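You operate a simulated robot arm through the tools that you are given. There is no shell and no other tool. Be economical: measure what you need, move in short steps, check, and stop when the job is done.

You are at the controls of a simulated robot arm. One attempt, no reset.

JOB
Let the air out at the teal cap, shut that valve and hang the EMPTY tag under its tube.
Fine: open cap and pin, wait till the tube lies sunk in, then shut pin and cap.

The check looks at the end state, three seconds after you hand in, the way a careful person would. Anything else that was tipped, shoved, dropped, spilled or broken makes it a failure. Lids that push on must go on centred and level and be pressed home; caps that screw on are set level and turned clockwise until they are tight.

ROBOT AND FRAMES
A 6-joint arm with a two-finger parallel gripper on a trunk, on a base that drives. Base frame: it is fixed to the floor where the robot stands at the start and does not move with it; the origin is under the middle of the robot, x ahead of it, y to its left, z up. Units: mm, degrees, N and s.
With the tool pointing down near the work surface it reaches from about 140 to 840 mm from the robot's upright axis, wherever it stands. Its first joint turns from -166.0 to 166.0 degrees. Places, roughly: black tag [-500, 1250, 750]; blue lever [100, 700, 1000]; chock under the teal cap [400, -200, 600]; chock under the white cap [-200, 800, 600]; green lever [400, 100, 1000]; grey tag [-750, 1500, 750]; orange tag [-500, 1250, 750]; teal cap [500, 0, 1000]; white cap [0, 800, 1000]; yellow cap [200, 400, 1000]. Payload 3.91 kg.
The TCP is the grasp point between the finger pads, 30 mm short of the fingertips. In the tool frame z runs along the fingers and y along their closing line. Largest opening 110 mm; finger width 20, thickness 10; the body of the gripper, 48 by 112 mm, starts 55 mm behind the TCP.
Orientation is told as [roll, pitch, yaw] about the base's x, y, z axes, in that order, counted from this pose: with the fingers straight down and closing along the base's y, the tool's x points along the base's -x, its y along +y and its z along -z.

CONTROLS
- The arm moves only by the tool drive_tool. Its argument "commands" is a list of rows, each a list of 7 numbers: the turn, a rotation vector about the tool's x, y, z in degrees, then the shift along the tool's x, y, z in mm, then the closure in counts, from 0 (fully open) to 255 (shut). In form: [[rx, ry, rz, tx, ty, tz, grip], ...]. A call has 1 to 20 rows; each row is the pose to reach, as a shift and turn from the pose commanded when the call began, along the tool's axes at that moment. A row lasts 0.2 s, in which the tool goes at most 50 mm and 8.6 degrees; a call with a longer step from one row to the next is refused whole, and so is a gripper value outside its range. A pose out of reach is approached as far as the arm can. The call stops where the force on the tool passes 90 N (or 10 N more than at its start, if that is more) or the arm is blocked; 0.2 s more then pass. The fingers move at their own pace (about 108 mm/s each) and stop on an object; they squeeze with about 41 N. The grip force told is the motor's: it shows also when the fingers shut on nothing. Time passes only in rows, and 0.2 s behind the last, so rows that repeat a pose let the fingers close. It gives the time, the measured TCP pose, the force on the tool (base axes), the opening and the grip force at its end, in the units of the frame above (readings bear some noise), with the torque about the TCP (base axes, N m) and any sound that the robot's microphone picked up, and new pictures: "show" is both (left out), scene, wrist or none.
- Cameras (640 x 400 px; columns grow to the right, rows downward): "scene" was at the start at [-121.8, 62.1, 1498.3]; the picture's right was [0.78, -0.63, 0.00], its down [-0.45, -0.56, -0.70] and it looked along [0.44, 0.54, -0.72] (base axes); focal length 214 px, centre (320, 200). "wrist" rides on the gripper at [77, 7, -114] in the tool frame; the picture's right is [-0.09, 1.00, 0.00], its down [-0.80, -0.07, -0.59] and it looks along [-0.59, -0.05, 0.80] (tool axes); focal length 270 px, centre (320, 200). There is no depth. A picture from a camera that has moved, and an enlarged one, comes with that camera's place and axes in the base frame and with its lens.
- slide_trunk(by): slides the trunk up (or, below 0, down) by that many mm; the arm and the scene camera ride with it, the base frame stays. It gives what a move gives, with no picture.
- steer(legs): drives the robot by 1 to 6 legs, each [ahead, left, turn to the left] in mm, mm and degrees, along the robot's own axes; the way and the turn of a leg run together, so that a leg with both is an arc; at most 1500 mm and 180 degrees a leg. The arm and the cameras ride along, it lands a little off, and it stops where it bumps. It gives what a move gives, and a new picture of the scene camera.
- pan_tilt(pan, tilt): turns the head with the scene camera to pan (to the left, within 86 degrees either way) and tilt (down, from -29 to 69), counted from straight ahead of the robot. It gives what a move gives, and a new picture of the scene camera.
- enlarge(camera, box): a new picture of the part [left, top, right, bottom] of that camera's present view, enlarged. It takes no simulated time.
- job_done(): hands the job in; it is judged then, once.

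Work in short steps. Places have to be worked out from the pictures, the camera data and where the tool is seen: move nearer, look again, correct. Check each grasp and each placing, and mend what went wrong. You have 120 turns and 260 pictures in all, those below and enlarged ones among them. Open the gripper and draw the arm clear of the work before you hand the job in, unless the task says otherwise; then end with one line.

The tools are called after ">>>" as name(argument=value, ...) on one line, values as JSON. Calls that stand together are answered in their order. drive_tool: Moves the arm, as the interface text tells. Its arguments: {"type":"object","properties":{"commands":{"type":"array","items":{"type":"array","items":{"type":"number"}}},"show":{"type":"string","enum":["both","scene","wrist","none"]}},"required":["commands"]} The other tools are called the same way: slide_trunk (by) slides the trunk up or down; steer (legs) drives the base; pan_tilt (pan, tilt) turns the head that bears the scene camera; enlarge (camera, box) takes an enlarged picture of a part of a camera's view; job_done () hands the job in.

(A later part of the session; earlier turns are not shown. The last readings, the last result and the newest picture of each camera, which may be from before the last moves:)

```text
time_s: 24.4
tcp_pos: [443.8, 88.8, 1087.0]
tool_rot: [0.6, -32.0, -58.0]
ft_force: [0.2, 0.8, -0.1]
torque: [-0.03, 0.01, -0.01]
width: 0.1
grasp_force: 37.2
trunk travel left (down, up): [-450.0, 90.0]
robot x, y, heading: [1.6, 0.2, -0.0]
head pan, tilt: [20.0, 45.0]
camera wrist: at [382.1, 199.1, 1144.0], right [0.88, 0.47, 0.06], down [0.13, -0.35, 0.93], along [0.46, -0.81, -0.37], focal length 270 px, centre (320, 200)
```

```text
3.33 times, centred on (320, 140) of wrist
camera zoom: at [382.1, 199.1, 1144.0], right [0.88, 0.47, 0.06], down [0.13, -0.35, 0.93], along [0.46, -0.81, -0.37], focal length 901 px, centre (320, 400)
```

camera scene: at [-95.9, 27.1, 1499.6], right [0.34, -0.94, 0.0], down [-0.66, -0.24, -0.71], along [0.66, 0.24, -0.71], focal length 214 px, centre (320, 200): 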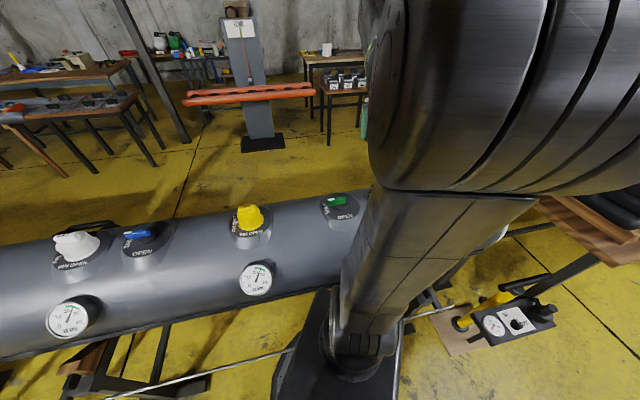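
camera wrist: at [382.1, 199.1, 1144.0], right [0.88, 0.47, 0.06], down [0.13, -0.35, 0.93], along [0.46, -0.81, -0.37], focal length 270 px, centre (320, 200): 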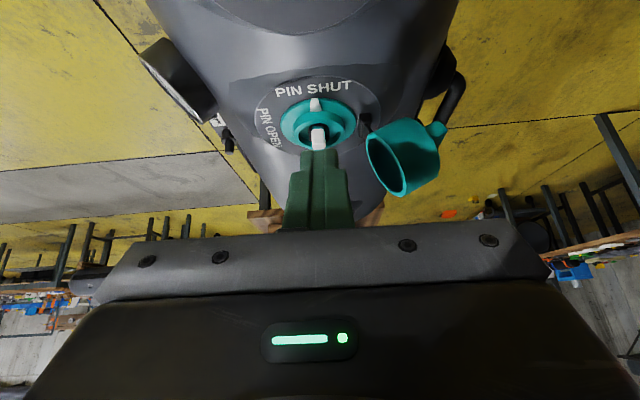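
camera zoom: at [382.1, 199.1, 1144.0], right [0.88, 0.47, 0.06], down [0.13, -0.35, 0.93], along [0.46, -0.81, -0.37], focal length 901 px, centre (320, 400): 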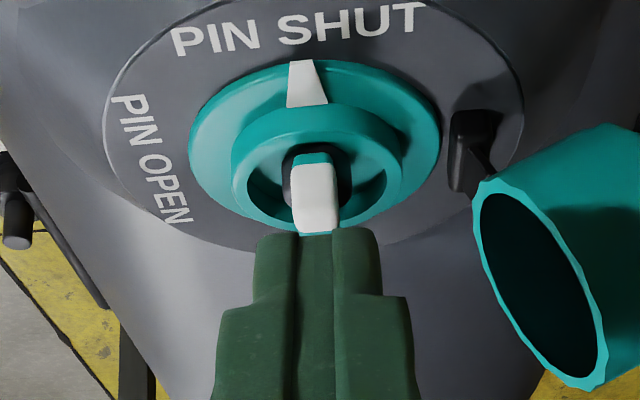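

The bar stands above the rim, top near z≈1011, centre around (499, 0). I return upright above it with fingers opened to ~35 mm.

>>> drive_tool(commands=[[0, 8, 0, -22, 0, 10, 174], [0, 16, 0, -44, 0, 24, 174], [0, 24, 0, -66, 0, 44, 174], [0, 32, 0, -83.6, 0, 64, 174]], show="wrist")

>>> enlarge(camera="wrist", box=[240, 70, 400, 190])

```text
time_s: 25.4
tcp_pos: [499.9, -3.0, 1076.5]
tool_rot: [0.5, 0.2, -57.6]
ft_force: [-0.7, -0.5, 0.1]
torque: [0.01, -0.06, 0.01]
width: 35.4
grasp_force: 0.1
trunk travel left (down, up): [-450.0, 90.0]
robot x, y, heading: [4.6, -3.8, -0.2]
head pan, tilt: [20.0, 45.0]
camera wrist: at [464.6, 65.6, 1192.0], right [0.89, 0.46, 0.01], down [0.37, -0.72, 0.59], along [0.28, -0.52, -0.81], focal length 270 px, centre (320, 200)
```

wrist: 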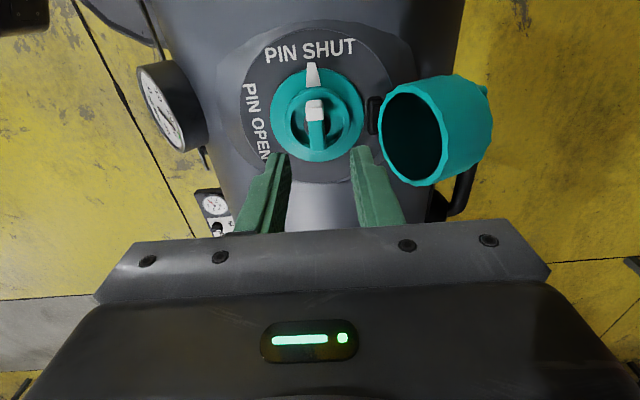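

```text
3.33 times, centred on (320, 130) of wrist
camera zoom: at [464.6, 65.6, 1192.0], right [0.89, 0.46, 0.01], down [0.37, -0.72, 0.59], along [0.28, -0.52, -0.81], focal length 901 px, centre (320, 433)
```

zoom: 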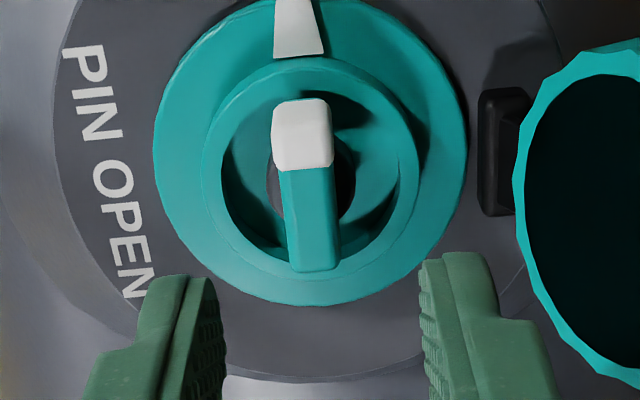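

The bar's centre is about (497, 3). I shift 6 mm along the tube and go down to straddle it, then grip.

>>> drive_tool(commands=[[0, 0, 0, 6, 0.5, 20, 174], [0, 0, 0, 6, 0.5, 36, 174], [0, 0, 0, 6, 0.5, 43, 174], [0, 0, 0, 6, 0.5, 43, 174]], show="wrist")

>>> enlarge(camera="wrist", box=[240, 100, 400, 220])

```text
time_s: 26.4
tcp_pos: [497.1, 2.9, 1034.8]
tool_rot: [0.5, 0.0, -57.6]
ft_force: [-0.9, -0.4, -0.2]
torque: [-0.03, -0.03, 0.01]
width: 34.9
grasp_force: 0.0
trunk travel left (down, up): [-450.0, 90.0]
robot x, y, heading: [0.3, 4.3, 0.2]
head pan, tilt: [20.0, 45.0]
camera wrist: at [461.6, 72.4, 1149.9], right [0.89, 0.46, 0.01], down [0.36, -0.72, 0.59], along [0.28, -0.52, -0.81], focal length 270 px, centre (320, 200)
```

wrist: 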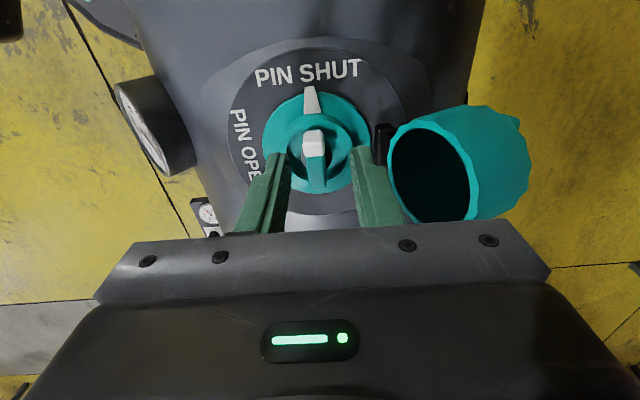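

```text
3.33 times, centred on (320, 160) of wrist
camera zoom: at [461.6, 72.4, 1149.9], right [0.89, 0.46, 0.01], down [0.36, -0.72, 0.59], along [0.28, -0.52, -0.81], focal length 901 px, centre (320, 333)
```

zoom: 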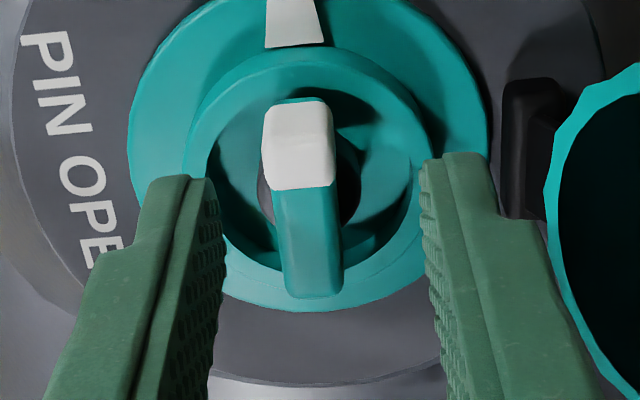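

Fingertips are around the bar's top, I think. Close gently and see the width.

>>> drive_tool(commands=[[0, 0, 0, 6, 0.5, 43, 200], [0, 0, 0, 6, 0.5, 43, 225]], show="none")

```text
time_s: 26.8
tcp_pos: [492.8, 8.6, 1009.8]
tool_rot: [0.7, -0.4, -57.7]
ft_force: [-11.8, 2.4, 19.7]
torque: [0.01, 0.67, -0.13]
width: 17.7
grasp_force: 4.4
trunk travel left (down, up): [-450.0, 90.0]
robot x, y, heading: [1.4, -1.1, -0.1]
head pan, tilt: [20.0, 45.0]
stopped in row 2: the force on the tool passed its limit (the readings are from after the stop); the commanded pose is now the measured one
```

My mistake: the shift was re-applied, so the tool went 25 mm lower. I look before doing anything else.

>>> drive_tool(commands=[[0, 0, 0, 0, 0, -2, 225]], show="wrist")

>>> enlarge(camera="wrist", box=[240, 100, 400, 220])

```text
time_s: 27.2
tcp_pos: [492.0, 7.8, 1008.3]
tool_rot: [0.7, -0.5, -57.6]
ft_force: [-11.2, 2.4, 14.6]
torque: [0.01, 0.54, -0.01]
width: 16.9
grasp_force: 4.8
trunk travel left (down, up): [-450.0, 90.0]
robot x, y, heading: [1.1, -0.1, 0.3]
head pan, tilt: [20.0, 45.0]
camera wrist: at [457.0, 77.4, 1122.7], right [0.89, 0.46, 0.01], down [0.36, -0.71, 0.6], along [0.28, -0.53, -0.8], focal length 270 px, centre (320, 200)
```

wrist: 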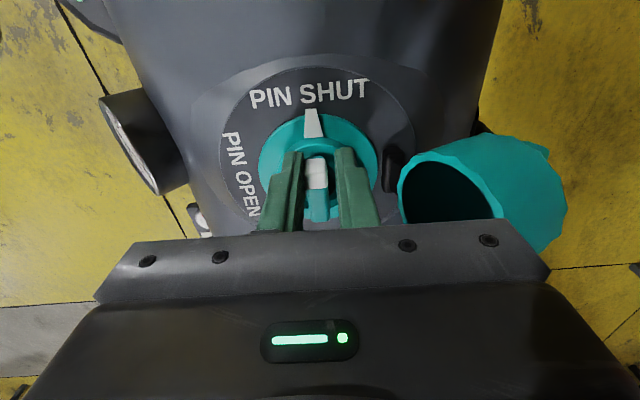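

```text
3.33 times, centred on (320, 160) of wrist
camera zoom: at [457.0, 77.4, 1122.7], right [0.89, 0.46, 0.01], down [0.36, -0.71, 0.6], along [0.28, -0.53, -0.8], focal length 901 px, centre (320, 333)
```

zoom: 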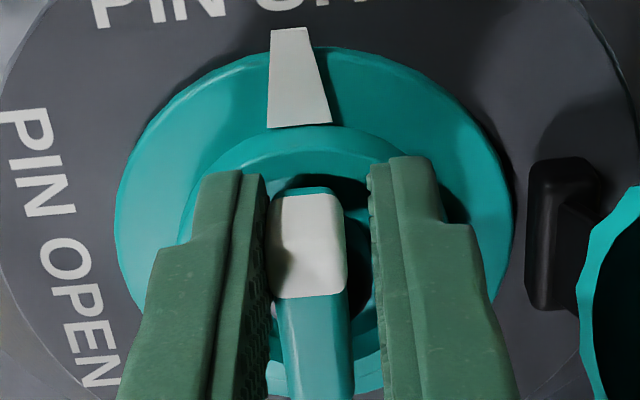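

The fingers straddle the bar inside the cup but too far towards its white end. I rise 18 mm, shift 9 mm along, and look.

>>> drive_tool(commands=[[0, 0, 0, 0, 0, -8, 190], [0, 0, 0, 0, 0, -18, 180], [0, 0, 0, -9, 1, -18, 180]], show="wrist")

>>> enlarge(camera="wrist", box=[240, 100, 400, 220])

```text
time_s: 28.0
tcp_pos: [500.3, 0.9, 1025.7]
tool_rot: [0.6, -0.3, -57.6]
ft_force: [0.4, -0.7, 0.3]
torque: [0.0, 0.01, 0.0]
width: 31.9
grasp_force: 0.1
trunk travel left (down, up): [-450.0, 90.0]
robot x, y, heading: [0.2, 1.4, -0.2]
head pan, tilt: [20.0, 45.0]
camera wrist: at [465.0, 69.8, 1140.5], right [0.89, 0.46, 0.01], down [0.36, -0.71, 0.6], along [0.28, -0.53, -0.8], focal length 270 px, centre (320, 200)
```

wrist: 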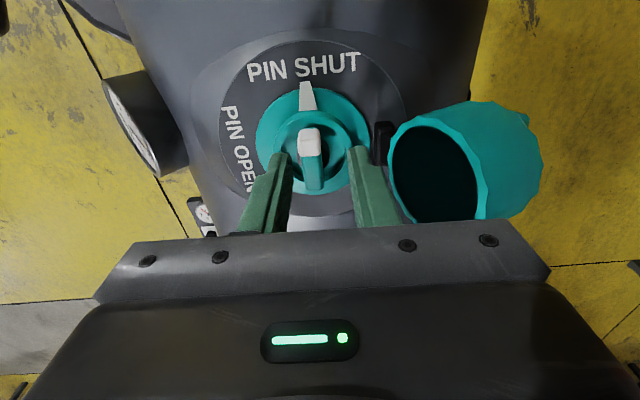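

```text
3.33 times, centred on (320, 160) of wrist
camera zoom: at [465.0, 69.8, 1140.5], right [0.89, 0.46, 0.01], down [0.36, -0.71, 0.6], along [0.28, -0.53, -0.8], focal length 901 px, centre (320, 333)
```

zoom: 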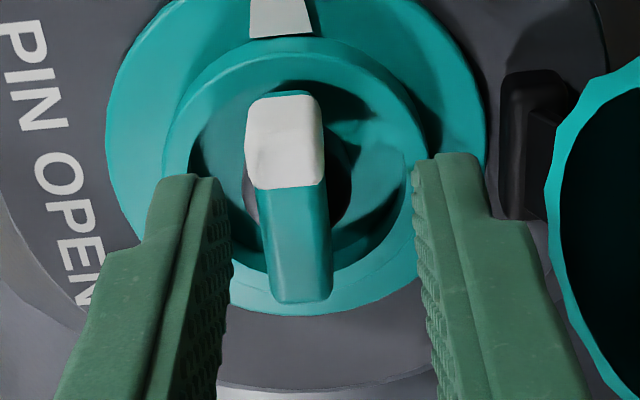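

The bar seems to top out near z≈995 with the rim at ~980. I shift slightly, lower 11 mm (tips just above the rim) and close in the same call.

>>> drive_tool(commands=[[0, 0, 0, -2, -3.5, 0, 180], [0, 0, 0, -2, -3.5, 11, 180], [0, 0, 0, -2, -3.5, 11, 220], [0, 0, 0, -2, -3.5, 11, 245], [0, 0, 0, -2, -3.5, 11, 245]], show="wrist")

>>> enlarge(camera="wrist", box=[240, 100, 400, 220])

```text
time_s: 29.2
tcp_pos: [497.7, -4.3, 1015.2]
tool_rot: [0.6, -0.3, -57.6]
ft_force: [-7.9, -6.1, 1.3]
torque: [-0.61, 0.74, 0.64]
width: 11.7
grasp_force: 44.6
trunk travel left (down, up): [-450.0, 90.0]
robot x, y, heading: [0.9, 2.1, -0.3]
head pan, tilt: [20.0, 45.0]
camera wrist: at [462.2, 65.2, 1129.6], right [0.89, 0.46, 0.01], down [0.36, -0.71, 0.6], along [0.28, -0.53, -0.8], focal length 270 px, centre (320, 200)
```

wrist: 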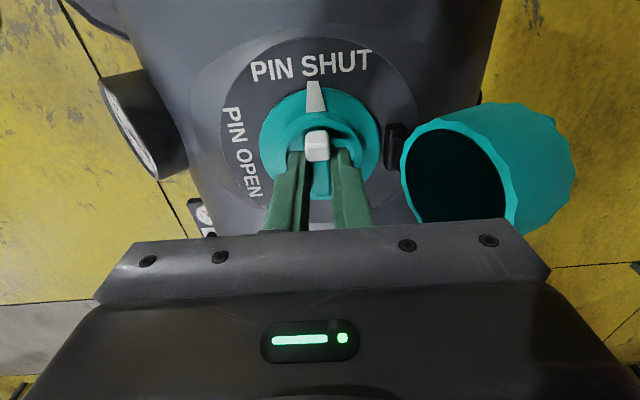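

```text
3.33 times, centred on (320, 160) of wrist
camera zoom: at [462.2, 65.2, 1129.6], right [0.89, 0.46, 0.01], down [0.36, -0.71, 0.6], along [0.28, -0.53, -0.8], focal length 901 px, centre (320, 333)
```

zoom: 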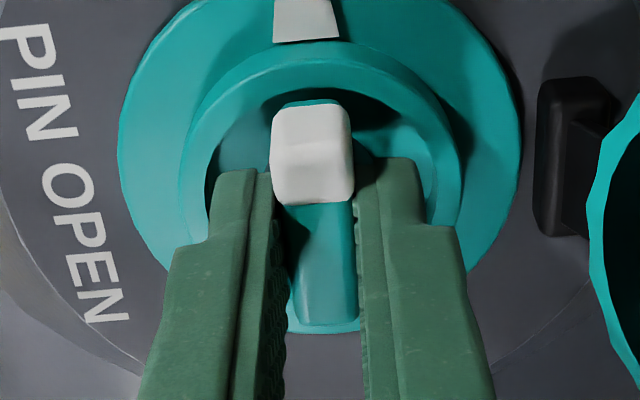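

Bar gripped (11.7 mm). Turn counter-clockwise from above, toward PIN OPEN, first 32°.

>>> drive_tool(commands=[[0, 0, -8, 0, 0, 0, 245], [0, 0, -16, 0, 0, 0, 245], [0, 0, -24, 0, 0, 0, 245], [0, 0, -32, 0, 0, 0, 245]], show="wrist")

```text
time_s: 30.2
tcp_pos: [497.1, -5.7, 1015.7]
tool_rot: [0.4, -0.5, -25.5]
ft_force: [-17.6, -16.4, -2.1]
torque: [-0.36, 1.83, -0.1]
width: 11.8
grasp_force: 44.8
trunk travel left (down, up): [-450.0, 90.0]
robot x, y, heading: [-3.4, 1.1, -0.2]
head pan, tilt: [20.0, 45.0]
camera wrist: at [430.0, 34.4, 1129.3], right [0.51, 0.86, 0.01], down [0.69, -0.41, 0.6], along [0.52, -0.3, -0.8], focal length 270 px, centre (320, 200)
```

wrist: 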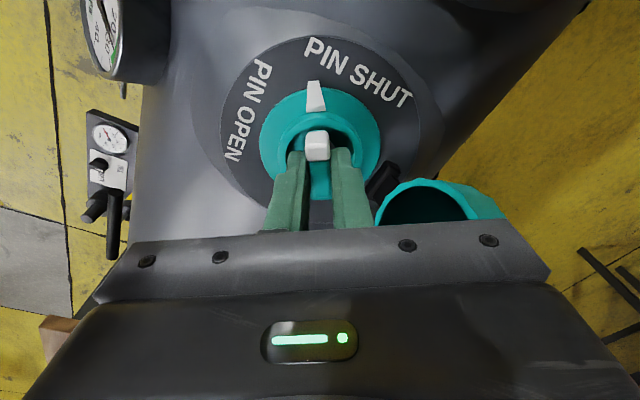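

The pin and pointer turn along. I continue the remaining ~58° with a slight centring shift.

>>> drive_tool(commands=[[0, 0, -8, 1, -2, 0, 245], [0, 0, -16, 1, -2, 0, 245], [0, 0, -24, 1, -2, 0, 245], [0, 0, -32, 1, -2, 0, 245], [0, 0, -40, 1, -2, 0, 245]], show="wrist")

```text
time_s: 31.4
tcp_pos: [496.7, -8.6, 1014.8]
tool_rot: [-0.1, -0.7, 14.5]
ft_force: [-14.5, -27.5, -11.9]
torque: [-0.65, 0.71, -0.08]
width: 11.5
grasp_force: 45.1
trunk travel left (down, up): [-450.0, 90.0]
robot x, y, heading: [-0.1, -0.1, -0.2]
head pan, tilt: [20.0, 45.0]
camera wrist: at [420.0, -20.1, 1129.0], right [-0.16, 0.99, 0.0], down [0.79, 0.13, 0.6], along [0.6, 0.1, -0.8], focal length 270 px, centre (320, 200)
```

wrist: 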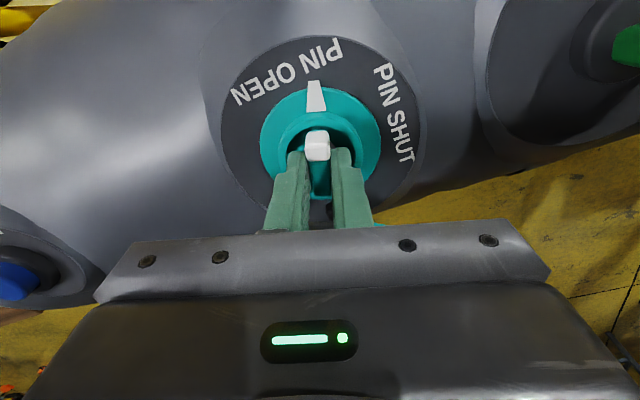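

72° turned. The tube begins to change. I finish the last ~18°.

>>> drive_tool(commands=[[0, 0, -6, 1, -2, 0, 245], [0, 0, -12, 1, -2, 0, 245], [0, 0, -18, 1, -2, 0, 245]], show="wrist")

>>> enlarge(camera="wrist", box=[200, 20, 440, 200])

```text
time_s: 32.2
tcp_pos: [496.7, -8.1, 1014.3]
tool_rot: [-0.3, -0.8, 32.5]
ft_force: [-8.7, -22.7, -14.1]
torque: [-0.13, 0.36, -0.08]
width: 11.8
grasp_force: 44.5
trunk travel left (down, up): [-450.0, 90.0]
robot x, y, heading: [3.7, 1.2, 0.2]
head pan, tilt: [20.0, 45.0]
camera wrist: at [427.9, -44.1, 1128.9], right [-0.46, 0.89, 0.0], down [0.71, 0.37, 0.61], along [0.54, 0.28, -0.8], focal length 270 px, centre (320, 200)
```

wrist: 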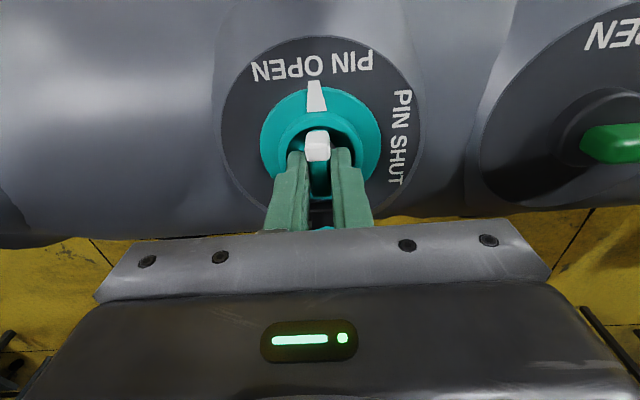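

```text
2.22 times, centred on (320, 110) of wrist
camera zoom: at [427.9, -44.1, 1128.9], right [-0.46, 0.89, 0.0], down [0.71, 0.37, 0.61], along [0.54, 0.28, -0.8], focal length 601 px, centre (320, 400)
```

zoom: 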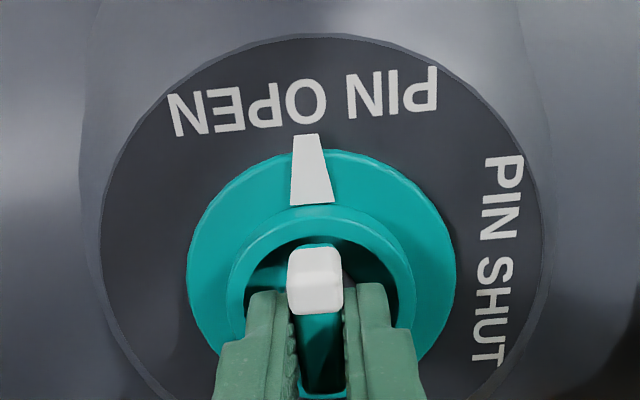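

Pointer at PIN OPEN. Release and rise, to let the tube deflate.

>>> drive_tool(commands=[[0, 0, 0, 0, 0, 0, 190], [0, 0, 0, 0, 0, 0, 180], [0, 0, 0, 0, 0, -40, 180], [0, 0, 0, 0, 0, -80, 180], [0, 0, 0, 20, 0, -120, 180], [0, 0, 0, 50, 0, -140, 180], [0, 0, 0, 90, 0, -140, 180]], show="wrist")

```text
time_s: 33.8
tcp_pos: [418.5, -54.7, 1155.3]
tool_rot: [-0.4, -0.7, 32.4]
ft_force: [-0.1, 0.0, 0.2]
torque: [0.03, -0.03, -0.01]
width: 32.3
grasp_force: 0.1
trunk travel left (down, up): [-450.0, 90.0]
robot x, y, heading: [-0.5, -0.7, -0.1]
head pan, tilt: [20.0, 45.0]
camera wrist: at [348.8, -89.8, 1268.5], right [-0.46, 0.89, 0.0], down [0.71, 0.37, 0.6], along [0.54, 0.27, -0.8], focal length 270 px, centre (320, 200)
```

wrist: 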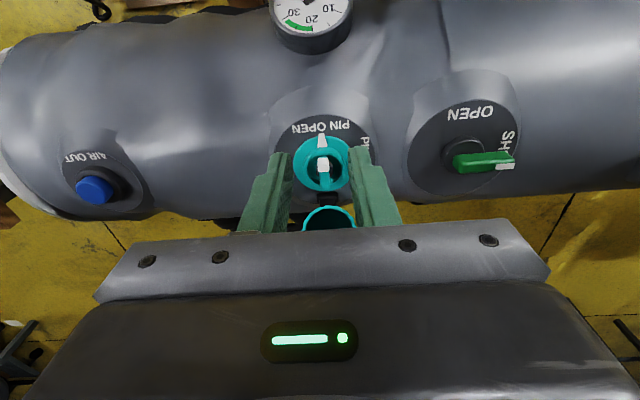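

It is deflating. While waiting, I look beneath the tube's end with the head to find the hanging place.

>>> pan_tilt(pan=-20, tilt=55)

>>> enlarge(camera="wrist", box=[60, 0, 460, 240])

```text
time_s: 34.9
tcp_pos: [418.8, -54.5, 1154.1]
tool_rot: [-0.4, -0.7, 32.5]
ft_force: [0.0, 0.2, 0.8]
torque: [0.01, -0.03, 0.03]
width: 32.4
grasp_force: 0.1
trunk travel left (down, up): [-450.0, 90.0]
robot x, y, heading: [-1.9, 0.6, 0.4]
head pan, tilt: [-20.0, 55.0]
camera scene: at [-104.4, -25.5, 1486.2], right [-0.34, -0.94, 0.0], down [-0.77, 0.28, -0.57], along [0.54, -0.2, -0.82], focal length 214 px, centre (320, 200)
```

scene: 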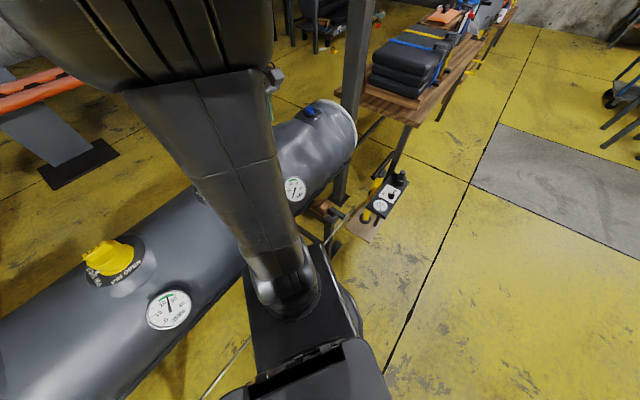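

```text
1.60 times, centred on (260, 120) of wrist
camera zoom: at [350.0, -89.2, 1268.0], right [-0.46, 0.89, 0.0], down [0.71, 0.37, 0.6], along [0.54, 0.27, -0.8], focal length 432 px, centre (416, 328)
```

zoom: 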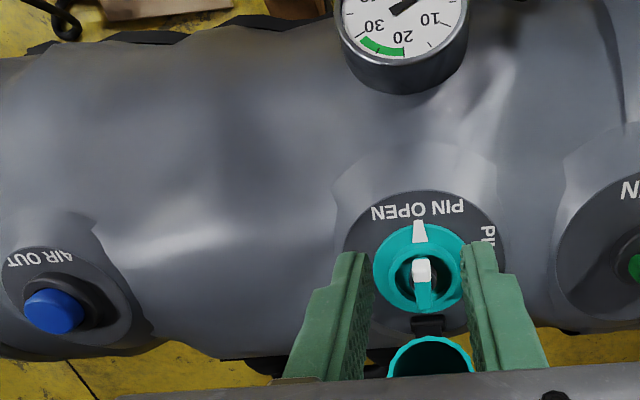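

>>> enlarge(camera="scene", box=[270, 90, 430, 250])

>>> enlarge(camera="wrist", box=[0, 0, 200, 60])

```text
2.50 times, centred on (350, 170) of scene
camera zoom: at [-104.4, -25.5, 1486.2], right [-0.34, -0.94, 0.0], down [-0.77, 0.28, -0.57], along [0.54, -0.2, -0.82], focal length 536 px, centre (245, 275)
```

zoom: 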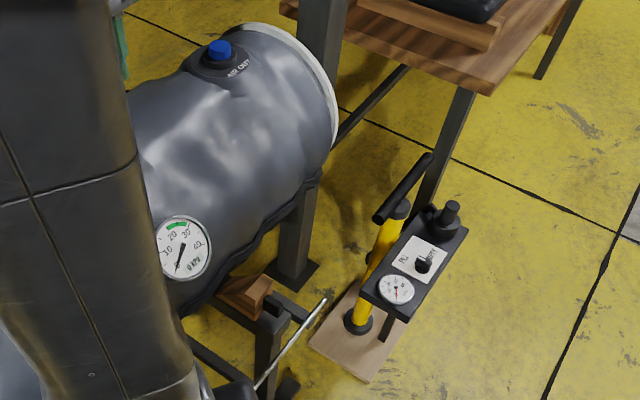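

```text
3.20 times, centred on (100, 30) of wrist
camera zoom: at [350.0, -89.2, 1268.0], right [-0.46, 0.89, 0.0], down [0.71, 0.37, 0.6], along [0.54, 0.27, -0.8], focal length 865 px, centre (1024, 744)
```

zoom: 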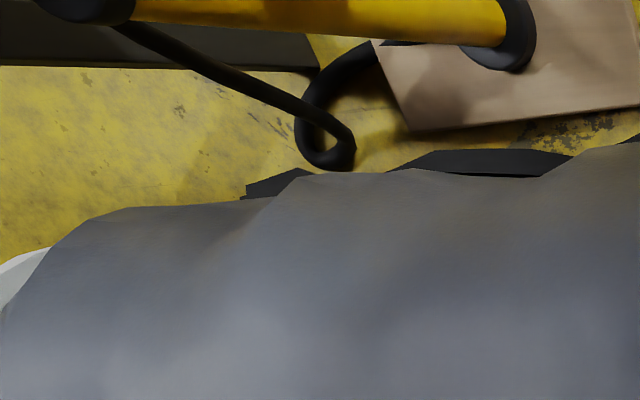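

A steel rod runs along the near side under the tube: the likely hanging place. I wait for the deflation and check the gauge.

>>> drive_tool(commands=[[0, 0, 0, 0, 0, 0, 180], [0, 0, 0, 0, 0, 0, 180], [0, 0, 0, 0, 0, 0, 180], [0, 0, 0, 0, 0, 0, 180], [0, 0, 0, 0, 0, 0, 180], [0, 0, 0, 0, 0, 0, 180], [0, 0, 0, 0, 0, 0, 180], [0, 0, 0, 0, 0, 0, 180], [0, 0, 0, 0, 0, 0, 180], [0, 0, 0, 0, 0, 0, 180], [0, 0, 0, 0, 0, 0, 180], [0, 0, 0, 0, 0, 0, 180], [0, 0, 0, 0, 0, 0, 180], [0, 0, 0, 0, 0, 0, 180], [0, 0, 0, 0, 0, 0, 180], [0, 0, 0, 0, 0, 0, 180], [0, 0, 0, 0, 0, 0, 180], [0, 0, 0, 0, 0, 0, 180], [0, 0, 0, 0, 0, 0, 180], [0, 0, 0, 0, 0, 0, 180]], show="wrist")

>>> enlarge(camera="scene", box=[270, 90, 430, 250])

```text
time_s: 39.1
tcp_pos: [418.3, -53.7, 1153.7]
tool_rot: [-0.3, -0.7, 32.4]
ft_force: [0.6, -0.2, -0.8]
torque: [0.01, 0.0, -0.01]
width: 32.2
grasp_force: 0.1
trunk travel left (down, up): [-450.0, 90.0]
robot x, y, heading: [-1.8, 1.5, -0.0]
head pan, tilt: [-20.0, 55.0]
camera wrist: at [349.8, -89.3, 1268.0], right [-0.46, 0.89, 0.0], down [0.71, 0.37, 0.6], along [0.54, 0.27, -0.8], focal length 270 px, centre (320, 200)
```

wrist: 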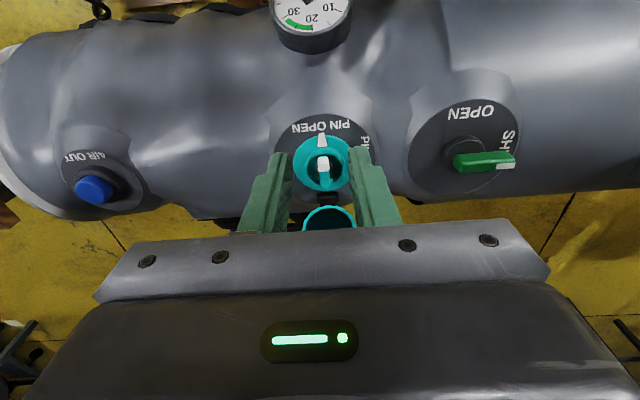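

```text
2.50 times, centred on (350, 170) of scene
camera zoom: at [-104.4, -25.5, 1486.2], right [-0.34, -0.94, 0.0], down [-0.77, 0.28, -0.57], along [0.54, -0.2, -0.82], focal length 536 px, centre (245, 275)
```

zoom: 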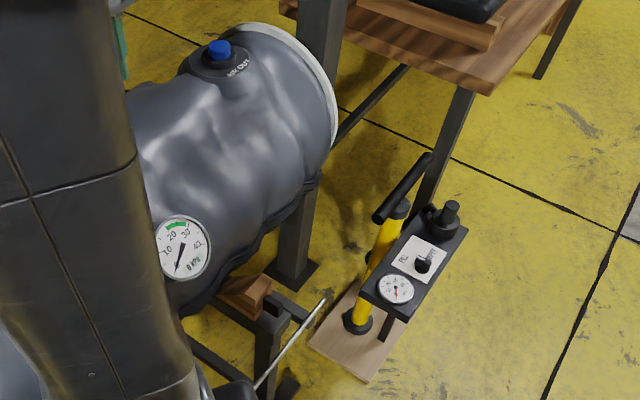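

>>> enlarge(camera="scene", box=[278, 170, 310, 206])

>>> enlarge(camera="scene", box=[140, 285, 196, 335])

```text
11.11 times, centred on (294, 188) of scene
camera zoom: at [-104.4, -25.5, 1486.2], right [-0.34, -0.94, 0.0], down [-0.77, 0.28, -0.57], along [0.54, -0.2, -0.82], focal length 2383 px, centre (609, 333)
```

zoom: 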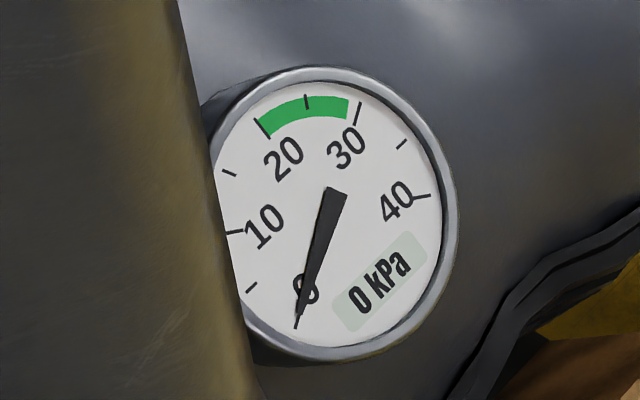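

```text
8.00 times, centred on (168, 310) of scene
camera zoom: at [-104.4, -25.5, 1486.2], right [-0.34, -0.94, 0.0], down [-0.77, 0.28, -0.57], along [0.54, -0.2, -0.82], focal length 1716 px, centre (1536, -680)
```

zoom: 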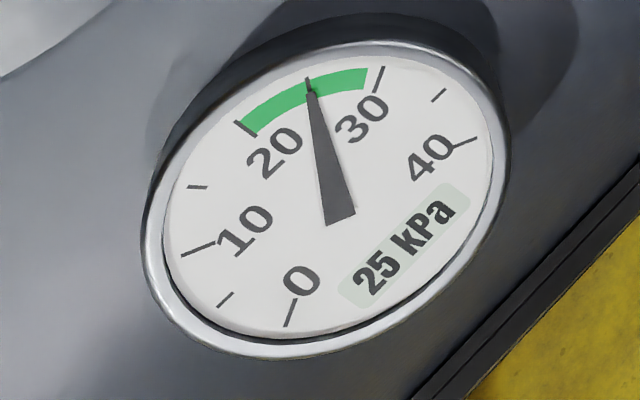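

Gauge reads 0 kPa, the other chamber holds 25. I wait a bit more to see the tube fully settle.

>>> drive_tool(commands=[[0, 0, 0, 0, 0, 0, 180], [0, 0, 0, 0, 0, 0, 180], [0, 0, 0, 0, 0, 0, 180], [0, 0, 0, 0, 0, 0, 180], [0, 0, 0, 0, 0, 0, 180], [0, 0, 0, 0, 0, 0, 180], [0, 0, 0, 0, 0, 0, 180], [0, 0, 0, 0, 0, 0, 180], [0, 0, 0, 0, 0, 0, 180], [0, 0, 0, 0, 0, 0, 180], [0, 0, 0, 0, 0, 0, 180], [0, 0, 0, 0, 0, 0, 180], [0, 0, 0, 0, 0, 0, 180], [0, 0, 0, 0, 0, 0, 180], [0, 0, 0, 0, 0, 0, 180], [0, 0, 0, 0, 0, 0, 180], [0, 0, 0, 0, 0, 0, 180], [0, 0, 0, 0, 0, 0, 180], [0, 0, 0, 0, 0, 0, 180], [0, 0, 0, 0, 0, 0, 180]], show="none")

>>> drive_tool(commands=[[0, 0, 0, 0, 0, 0, 180], [0, 0, 0, 0, 0, 0, 180], [0, 0, 0, 0, 0, 0, 180], [0, 0, 0, 0, 0, 0, 180], [0, 0, 0, 0, 0, 0, 180], [0, 0, 0, 0, 0, 0, 180], [0, 0, 0, 0, 0, 0, 180], [0, 0, 0, 0, 0, 0, 180], [0, 0, 0, 0, 0, 0, 180], [0, 0, 0, 0, 0, 0, 180], [0, 0, 0, 0, 0, 0, 180], [0, 0, 0, 0, 0, 0, 180], [0, 0, 0, 0, 0, 0, 180], [0, 0, 0, 0, 0, 0, 180], [0, 0, 0, 0, 0, 0, 180], [0, 0, 0, 0, 0, 0, 180], [0, 0, 0, 0, 0, 0, 180], [0, 0, 0, 0, 0, 0, 180], [0, 0, 0, 0, 0, 0, 180], [0, 0, 0, 0, 0, 0, 180]], show="wrist")

>>> enlarge(camera="wrist", box=[240, 90, 400, 210])

```text
time_s: 43.3
tcp_pos: [418.5, -54.9, 1153.9]
tool_rot: [-0.2, -0.7, 32.4]
ft_force: [0.1, 0.4, 0.2]
torque: [-0.01, 0.0, 0.02]
width: 32.6
grasp_force: 0.0
trunk travel left (down, up): [-450.0, 90.0]
robot x, y, heading: [0.7, -0.9, 0.0]
head pan, tilt: [-20.0, 55.0]
```

```text
time_s: 47.5
tcp_pos: [418.0, -54.3, 1154.2]
tool_rot: [-0.3, -0.7, 32.4]
ft_force: [-0.1, 0.5, 0.0]
torque: [0.03, 0.01, 0.01]
width: 32.2
grasp_force: 0.0
trunk travel left (down, up): [-450.0, 90.0]
robot x, y, heading: [0.3, -0.7, -0.1]
head pan, tilt: [-20.0, 55.0]
camera wrist: at [349.8, -89.3, 1268.0], right [-0.46, 0.89, 0.0], down [0.71, 0.37, 0.6], along [0.54, 0.27, -0.8], focal length 270 px, centre (320, 200)
```

wrist: 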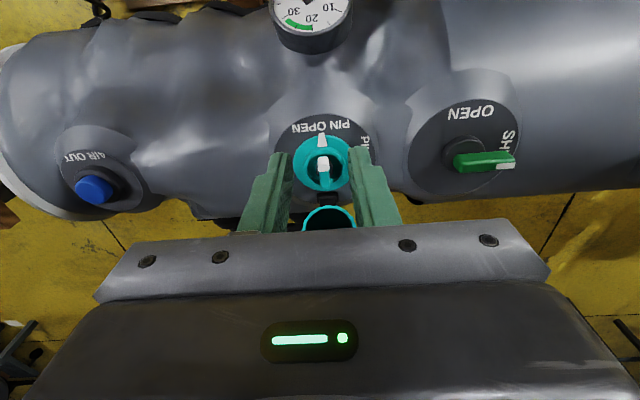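

```text
3.33 times, centred on (320, 150) of wrist
camera zoom: at [349.8, -89.3, 1268.0], right [-0.46, 0.89, 0.0], down [0.71, 0.37, 0.6], along [0.54, 0.27, -0.8], focal length 901 px, centre (320, 367)
```

zoom: 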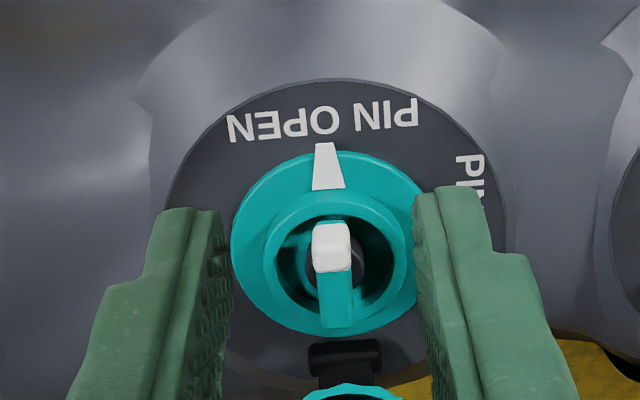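

The wrinkles have deepened slightly since; two more waits to be sure.

>>> drive_tool(commands=[[0, 0, 0, 0, 0, 0, 180], [0, 0, 0, 0, 0, 0, 180], [0, 0, 0, 0, 0, 0, 180], [0, 0, 0, 0, 0, 0, 180], [0, 0, 0, 0, 0, 0, 180], [0, 0, 0, 0, 0, 0, 180], [0, 0, 0, 0, 0, 0, 180], [0, 0, 0, 0, 0, 0, 180], [0, 0, 0, 0, 0, 0, 180], [0, 0, 0, 0, 0, 0, 180], [0, 0, 0, 0, 0, 0, 180], [0, 0, 0, 0, 0, 0, 180], [0, 0, 0, 0, 0, 0, 180], [0, 0, 0, 0, 0, 0, 180], [0, 0, 0, 0, 0, 0, 180], [0, 0, 0, 0, 0, 0, 180], [0, 0, 0, 0, 0, 0, 180], [0, 0, 0, 0, 0, 0, 180], [0, 0, 0, 0, 0, 0, 180], [0, 0, 0, 0, 0, 0, 180]], show="none")

>>> drive_tool(commands=[[0, 0, 0, 0, 0, 0, 180], [0, 0, 0, 0, 0, 0, 180], [0, 0, 0, 0, 0, 0, 180], [0, 0, 0, 0, 0, 0, 180], [0, 0, 0, 0, 0, 0, 180], [0, 0, 0, 0, 0, 0, 180], [0, 0, 0, 0, 0, 0, 180], [0, 0, 0, 0, 0, 0, 180], [0, 0, 0, 0, 0, 0, 180], [0, 0, 0, 0, 0, 0, 180], [0, 0, 0, 0, 0, 0, 180], [0, 0, 0, 0, 0, 0, 180], [0, 0, 0, 0, 0, 0, 180], [0, 0, 0, 0, 0, 0, 180], [0, 0, 0, 0, 0, 0, 180], [0, 0, 0, 0, 0, 0, 180], [0, 0, 0, 0, 0, 0, 180], [0, 0, 0, 0, 0, 0, 180], [0, 0, 0, 0, 0, 0, 180], [0, 0, 0, 0, 0, 0, 180]], show="wrist")

```text
time_s: 51.7
tcp_pos: [418.7, -54.6, 1153.9]
tool_rot: [-0.3, -0.7, 32.3]
ft_force: [-1.0, 0.2, 0.3]
torque: [0.01, 0.04, 0.02]
width: 32.5
grasp_force: 0.0
trunk travel left (down, up): [-450.0, 90.0]
robot x, y, heading: [0.7, 2.7, -0.0]
head pan, tilt: [-20.0, 55.0]
```

```text
time_s: 55.9
tcp_pos: [419.0, -54.0, 1152.9]
tool_rot: [-0.3, -0.7, 32.4]
ft_force: [0.2, 0.5, -0.4]
torque: [0.01, 0.0, 0.04]
width: 32.5
grasp_force: 0.0
trunk travel left (down, up): [-450.0, 90.0]
robot x, y, heading: [-0.6, -2.2, -0.1]
head pan, tilt: [-20.0, 55.0]
camera wrist: at [349.8, -89.3, 1268.0], right [-0.46, 0.89, 0.0], down [0.71, 0.37, 0.6], along [0.54, 0.27, -0.8], focal length 270 px, centre (320, 200)
```

wrist: 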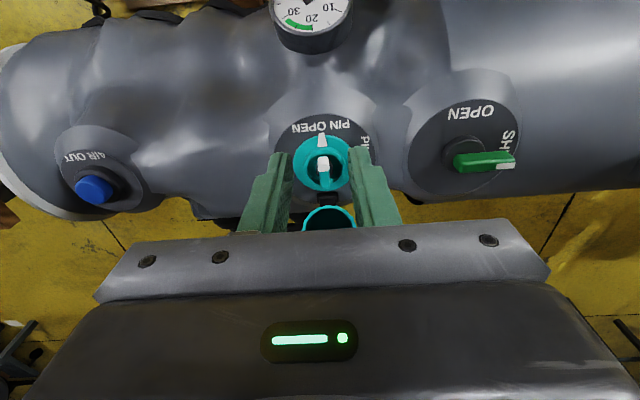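

The tube is steadily sunk, valve unmoved. I retrace the path to the pin and grip it again.

>>> drive_tool(commands=[[0, 0, 0, -40, 0, 0, 180], [0, 0, 0, -70, 0, 20, 180], [0, 0, 0, -90, 0, 60, 180], [0, 0, 0, -90, 0, 100, 180], [0, 0, 0, -90, 0, 125, 180]], show="wrist")

>>> enlarge(camera="wrist", box=[240, 100, 400, 220])

```text
time_s: 57.1
tcp_pos: [496.5, -6.3, 1028.9]
tool_rot: [-0.2, -0.7, 32.3]
ft_force: [0.1, -0.9, -0.8]
torque: [-0.02, 0.02, -0.05]
width: 32.3
grasp_force: 0.0
trunk travel left (down, up): [-450.0, 90.0]
robot x, y, heading: [-1.5, -3.3, -0.2]
head pan, tilt: [-20.0, 55.0]
camera wrist: at [427.4, -40.9, 1142.7], right [-0.46, 0.89, 0.0], down [0.71, 0.37, 0.6], along [0.54, 0.27, -0.8], focal length 270 px, centre (320, 200)
```

wrist: 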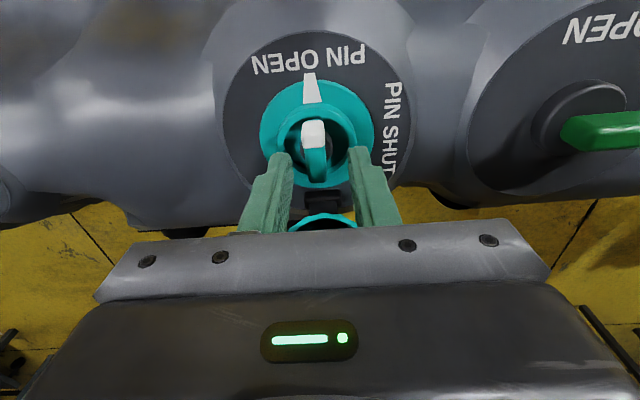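

```text
3.33 times, centred on (320, 160) of wrist
camera zoom: at [427.4, -40.9, 1142.7], right [-0.46, 0.89, 0.0], down [0.71, 0.37, 0.6], along [0.54, 0.27, -0.8], focal length 901 px, centre (320, 333)
```

zoom: 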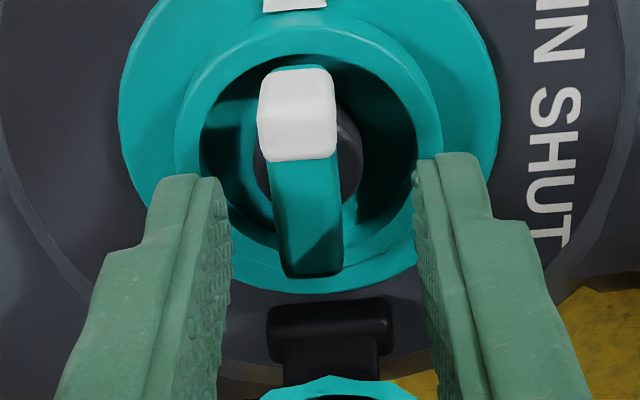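

Aligned. Down 14 mm, close.

>>> drive_tool(commands=[[0, 0, 0, 2, -2, 8, 180], [0, 0, 0, 2, -2, 14, 180], [0, 0, 0, 2, -2, 14, 220], [0, 0, 0, 2, -2, 14, 245], [0, 0, 0, 2, -2, 14, 245]], show="none")

```text
time_s: 58.3
tcp_pos: [496.8, -10.5, 1014.3]
tool_rot: [-0.2, -0.7, 32.4]
ft_force: [0.6, -0.9, -1.8]
torque: [0.74, -0.37, 0.03]
width: 12.1
grasp_force: 44.6
trunk travel left (down, up): [-450.0, 90.0]
robot x, y, heading: [3.3, -3.8, 0.0]
head pan, tilt: [-20.0, 55.0]
```

Gripped at 12.1 mm. Now turn clockwise back to PIN SHUT along the matching small circle.

>>> drive_tool(commands=[[0, 0, 8, 0, 0.6, 0, 245], [0, 0, 16, -0.2, 1.2, 0, 245], [0, 0, 24, -0.4, 1.8, 0, 245], [0, 0, 32, -0.7, 2.3, 0, 245], [0, 0, 40, -1, 2.8, 0, 245], [0, 0, 48, -1.5, 3.3, 0, 245], [0, 0, 56, -2, 3.6, 0, 245], [0, 0, 64, -2.5, 4, 0, 245], [0, 0, 72, -3, 4.2, 0, 245], [0, 0, 80, -3.6, 4.3, 0, 245], [0, 0, 86, -4, 4.4, 0, 245], [0, 0, 90.5, -4.4, 4.4, 0, 245]], show="wrist")

>>> enlarge(camera="wrist", box=[200, 40, 440, 220])

```text
time_s: 60.9
tcp_pos: [497.3, -4.0, 1015.6]
tool_rot: [0.6, -0.2, -58.1]
ft_force: [-6.9, -5.2, -16.1]
torque: [-0.75, 0.35, 1.12]
width: 12.0
grasp_force: 44.6
trunk travel left (down, up): [-450.0, 90.0]
robot x, y, heading: [-0.0, 0.9, 0.2]
head pan, tilt: [-20.0, 55.0]
camera wrist: at [462.8, 65.8, 1130.2], right [0.89, 0.45, 0.01], down [0.36, -0.72, 0.6], along [0.28, -0.53, -0.8], focal length 270 px, centre (320, 200)
```

wrist: 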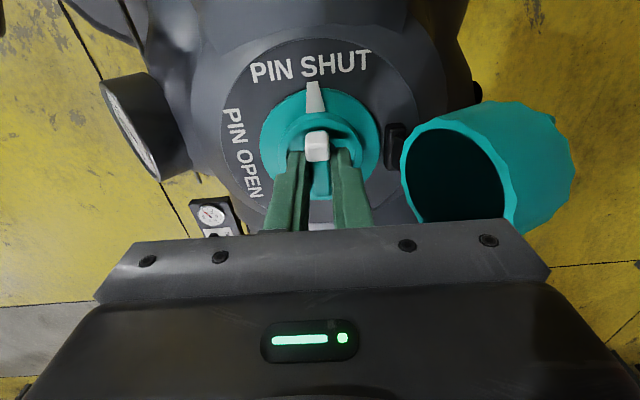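

```text
2.22 times, centred on (320, 130) of wrist
camera zoom: at [462.8, 65.8, 1130.2], right [0.89, 0.45, 0.01], down [0.36, -0.72, 0.6], along [0.28, -0.53, -0.8], focal length 601 px, centre (320, 356)
```

zoom: 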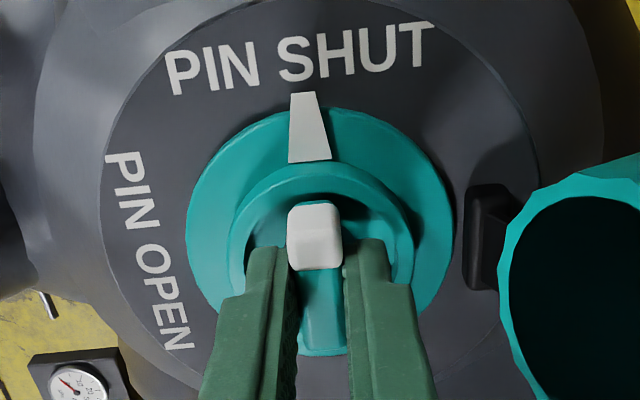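

Pin is back at SHUT. I nudge 2° against the stop, release and rise for a look at the open cap.

>>> drive_tool(commands=[[0, 0, 2, 0, 0, 0, 245], [0, 0, 2, 0, 0, 0, 190], [0, 0, 0, 0, 0, 0, 180], [0, 0, 0, 0, 0, -40, 180], [0, 0, 0, 0, 0, -80, 220], [0, 0, 0, 0, 0, -120, 255], [0, 0, 0, 0, 0, -120, 255]], show="wrist")

>>> enlarge(camera="wrist", box=[240, 20, 480, 170])

```text
time_s: 62.5
tcp_pos: [495.9, -3.8, 1136.1]
tool_rot: [0.5, -0.2, -58.1]
ft_force: [0.2, -0.7, 0.1]
torque: [0.05, 0.04, -0.01]
width: 0.0
grasp_force: 37.5
trunk travel left (down, up): [-450.0, 90.0]
robot x, y, heading: [-1.1, 0.0, -0.2]
head pan, tilt: [-20.0, 55.0]
camera wrist: at [460.1, 66.4, 1249.4], right [0.89, 0.45, 0.01], down [0.36, -0.72, 0.6], along [0.28, -0.53, -0.8], focal length 270 px, centre (320, 200)
```

wrist: 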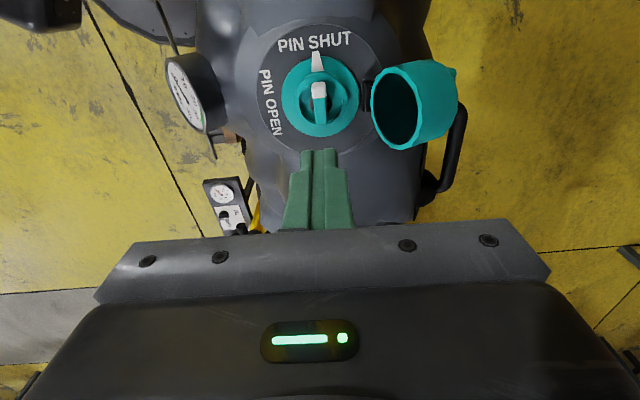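

```text
2.67 times, centred on (360, 95) of wrist
camera zoom: at [460.1, 66.4, 1249.4], right [0.89, 0.45, 0.01], down [0.36, -0.72, 0.6], along [0.28, -0.53, -0.8], focal length 721 px, centre (213, 480)
```

zoom: 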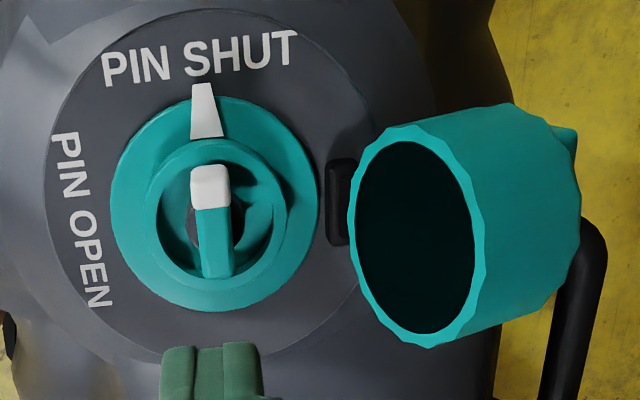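

Pin clearly shut. Now with closed fingers I go over to the far side of the open cap to swing it back.

>>> drive_tool(commands=[[0, 0, 0, 0, 45, 0, 255], [0, 0, 0, 0, 90, 0, 255], [0, 0, 0, 0, 135, 0, 255], [0, 0, 0, 0, 147, 30, 255], [0, 0, 0, 0, 147, 60, 255], [0, 0, 0, 0, 147, 82, 255]], show="wrist")

```text
time_s: 63.9
tcp_pos: [620.8, 74.0, 1055.1]
tool_rot: [0.7, -0.3, -58.1]
ft_force: [0.4, 0.1, 0.0]
torque: [0.04, -0.01, -0.04]
width: 0.0
grasp_force: 37.4
trunk travel left (down, up): [-450.0, 90.0]
robot x, y, heading: [-1.5, 3.4, -0.3]
head pan, tilt: [-20.0, 55.0]
camera wrist: at [586.2, 144.7, 1168.5], right [0.89, 0.45, 0.01], down [0.36, -0.72, 0.6], along [0.28, -0.53, -0.8], focal length 270 px, centre (320, 200)
```

wrist: 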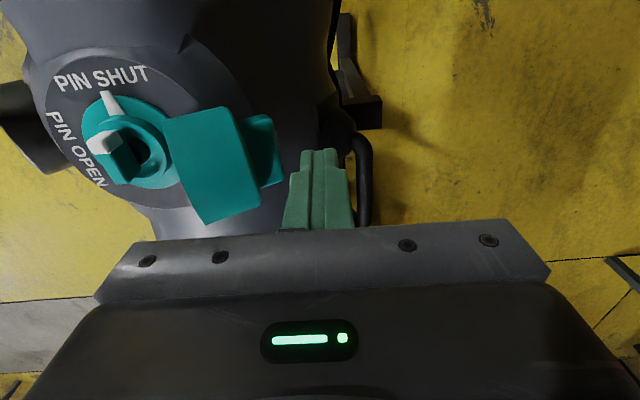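

The finger is beyond the tab. I pull toward the near side in small steps.

>>> drive_tool(commands=[[0, 0, 0, 0, -15, 0, 255], [0, 0, 0, 0, -30, 0, 255], [0, 0, 0, 0, -42, 0, 255], [0, 0, 0, 0, -54, 0, 255], [0, 0, 0, 0, -66, 0, 255], [0, 0, 0, 0, -78, 0, 255]], show="wrist")

```text
time_s: 65.3
tcp_pos: [566.4, 38.4, 1065.3]
tool_rot: [2.9, -1.2, -57.7]
ft_force: [3.6, 9.4, 10.6]
torque: [0.5, -0.18, 0.05]
width: 0.0
grasp_force: 37.8
trunk travel left (down, up): [-450.0, 90.0]
robot x, y, heading: [-0.6, 2.5, 0.2]
head pan, tilt: [-20.0, 55.0]
stopped in row 6: the force on the tool passed its limit (the readings are from after the stop); the commanded pose is now the measured one
camera wrist: at [526.2, 107.8, 1178.9], right [0.89, 0.46, 0.05], down [0.34, -0.72, 0.61], along [0.32, -0.52, -0.79], focal length 270 px, centre (320, 200)
```

wrist: 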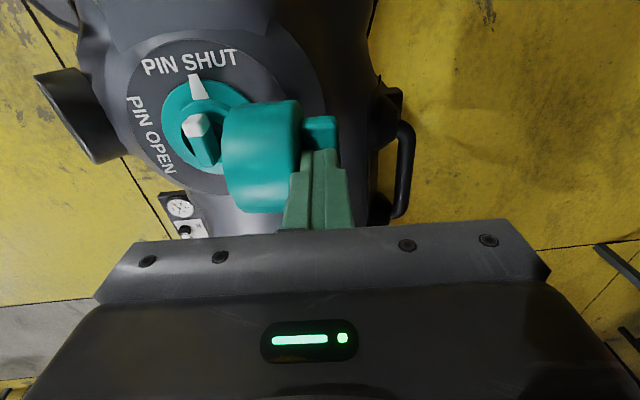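

The cap is now about upright, but the finger slid above the tab. I back off, go lower, and push on the tab's face instead.

>>> drive_tool(commands=[[2, 0, 0, 0, 15, 0, 255], [2, 0, 0, 0, 30, 0, 255], [2, 0, 0, 0, 30, 18, 255], [2, 0, 0, 0, 18, 19, 255], [2, 0, 0, 0, 6, 19, 255], [2, 0, 0, 0, -6, 19, 255], [2, 0, 0, 0, -16, 19, 255], [2, 0, 0, 0, -26, 18, 255], [2, 0, 0, 0, -34, 16, 255]], show="wrist")

```text
time_s: 66.6
tcp_pos: [581.9, 45.9, 1058.2]
tool_rot: [3.1, -2.0, -57.6]
ft_force: [6.7, 8.1, 11.3]
torque: [0.28, -0.06, -0.1]
width: 0.0
grasp_force: 38.0
trunk travel left (down, up): [-450.0, 90.0]
robot x, y, heading: [1.0, -0.2, 0.2]
head pan, tilt: [-20.0, 55.0]
stopped in row 6: the force on the tool passed its limit (the readings are from after the stop); the commanded pose is now the measured one
camera wrist: at [539.8, 115.9, 1170.8], right [0.89, 0.46, 0.06], down [0.33, -0.71, 0.62], along [0.32, -0.53, -0.78], focal length 270 px, centre (320, 200)
```

wrist: 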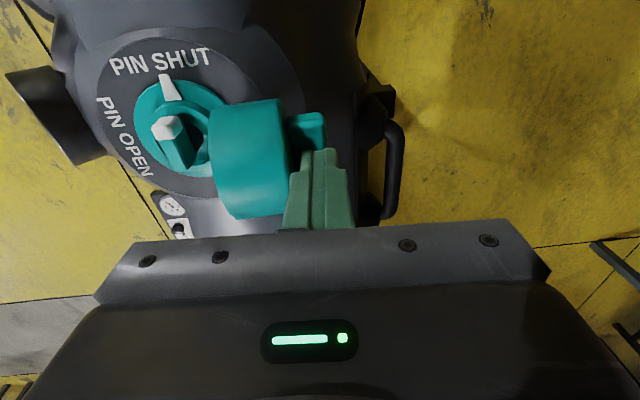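

>>> enlarge(camera="wrist", box=[180, 70, 380, 230])

```text
2.50 times, centred on (280, 150) of wrist
camera zoom: at [539.8, 115.9, 1170.8], right [0.89, 0.46, 0.06], down [0.33, -0.71, 0.62], along [0.32, -0.53, -0.78], focal length 676 px, centre (420, 325)
```

zoom: 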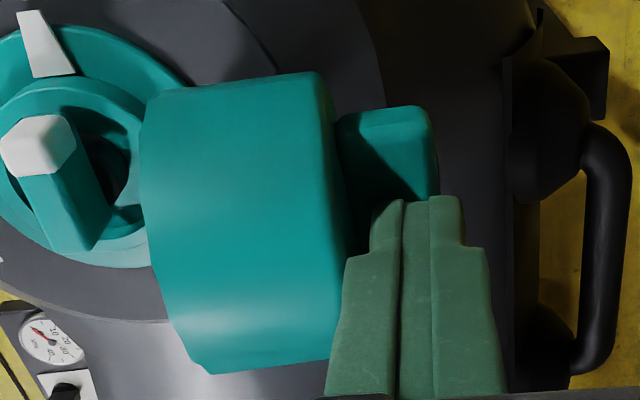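

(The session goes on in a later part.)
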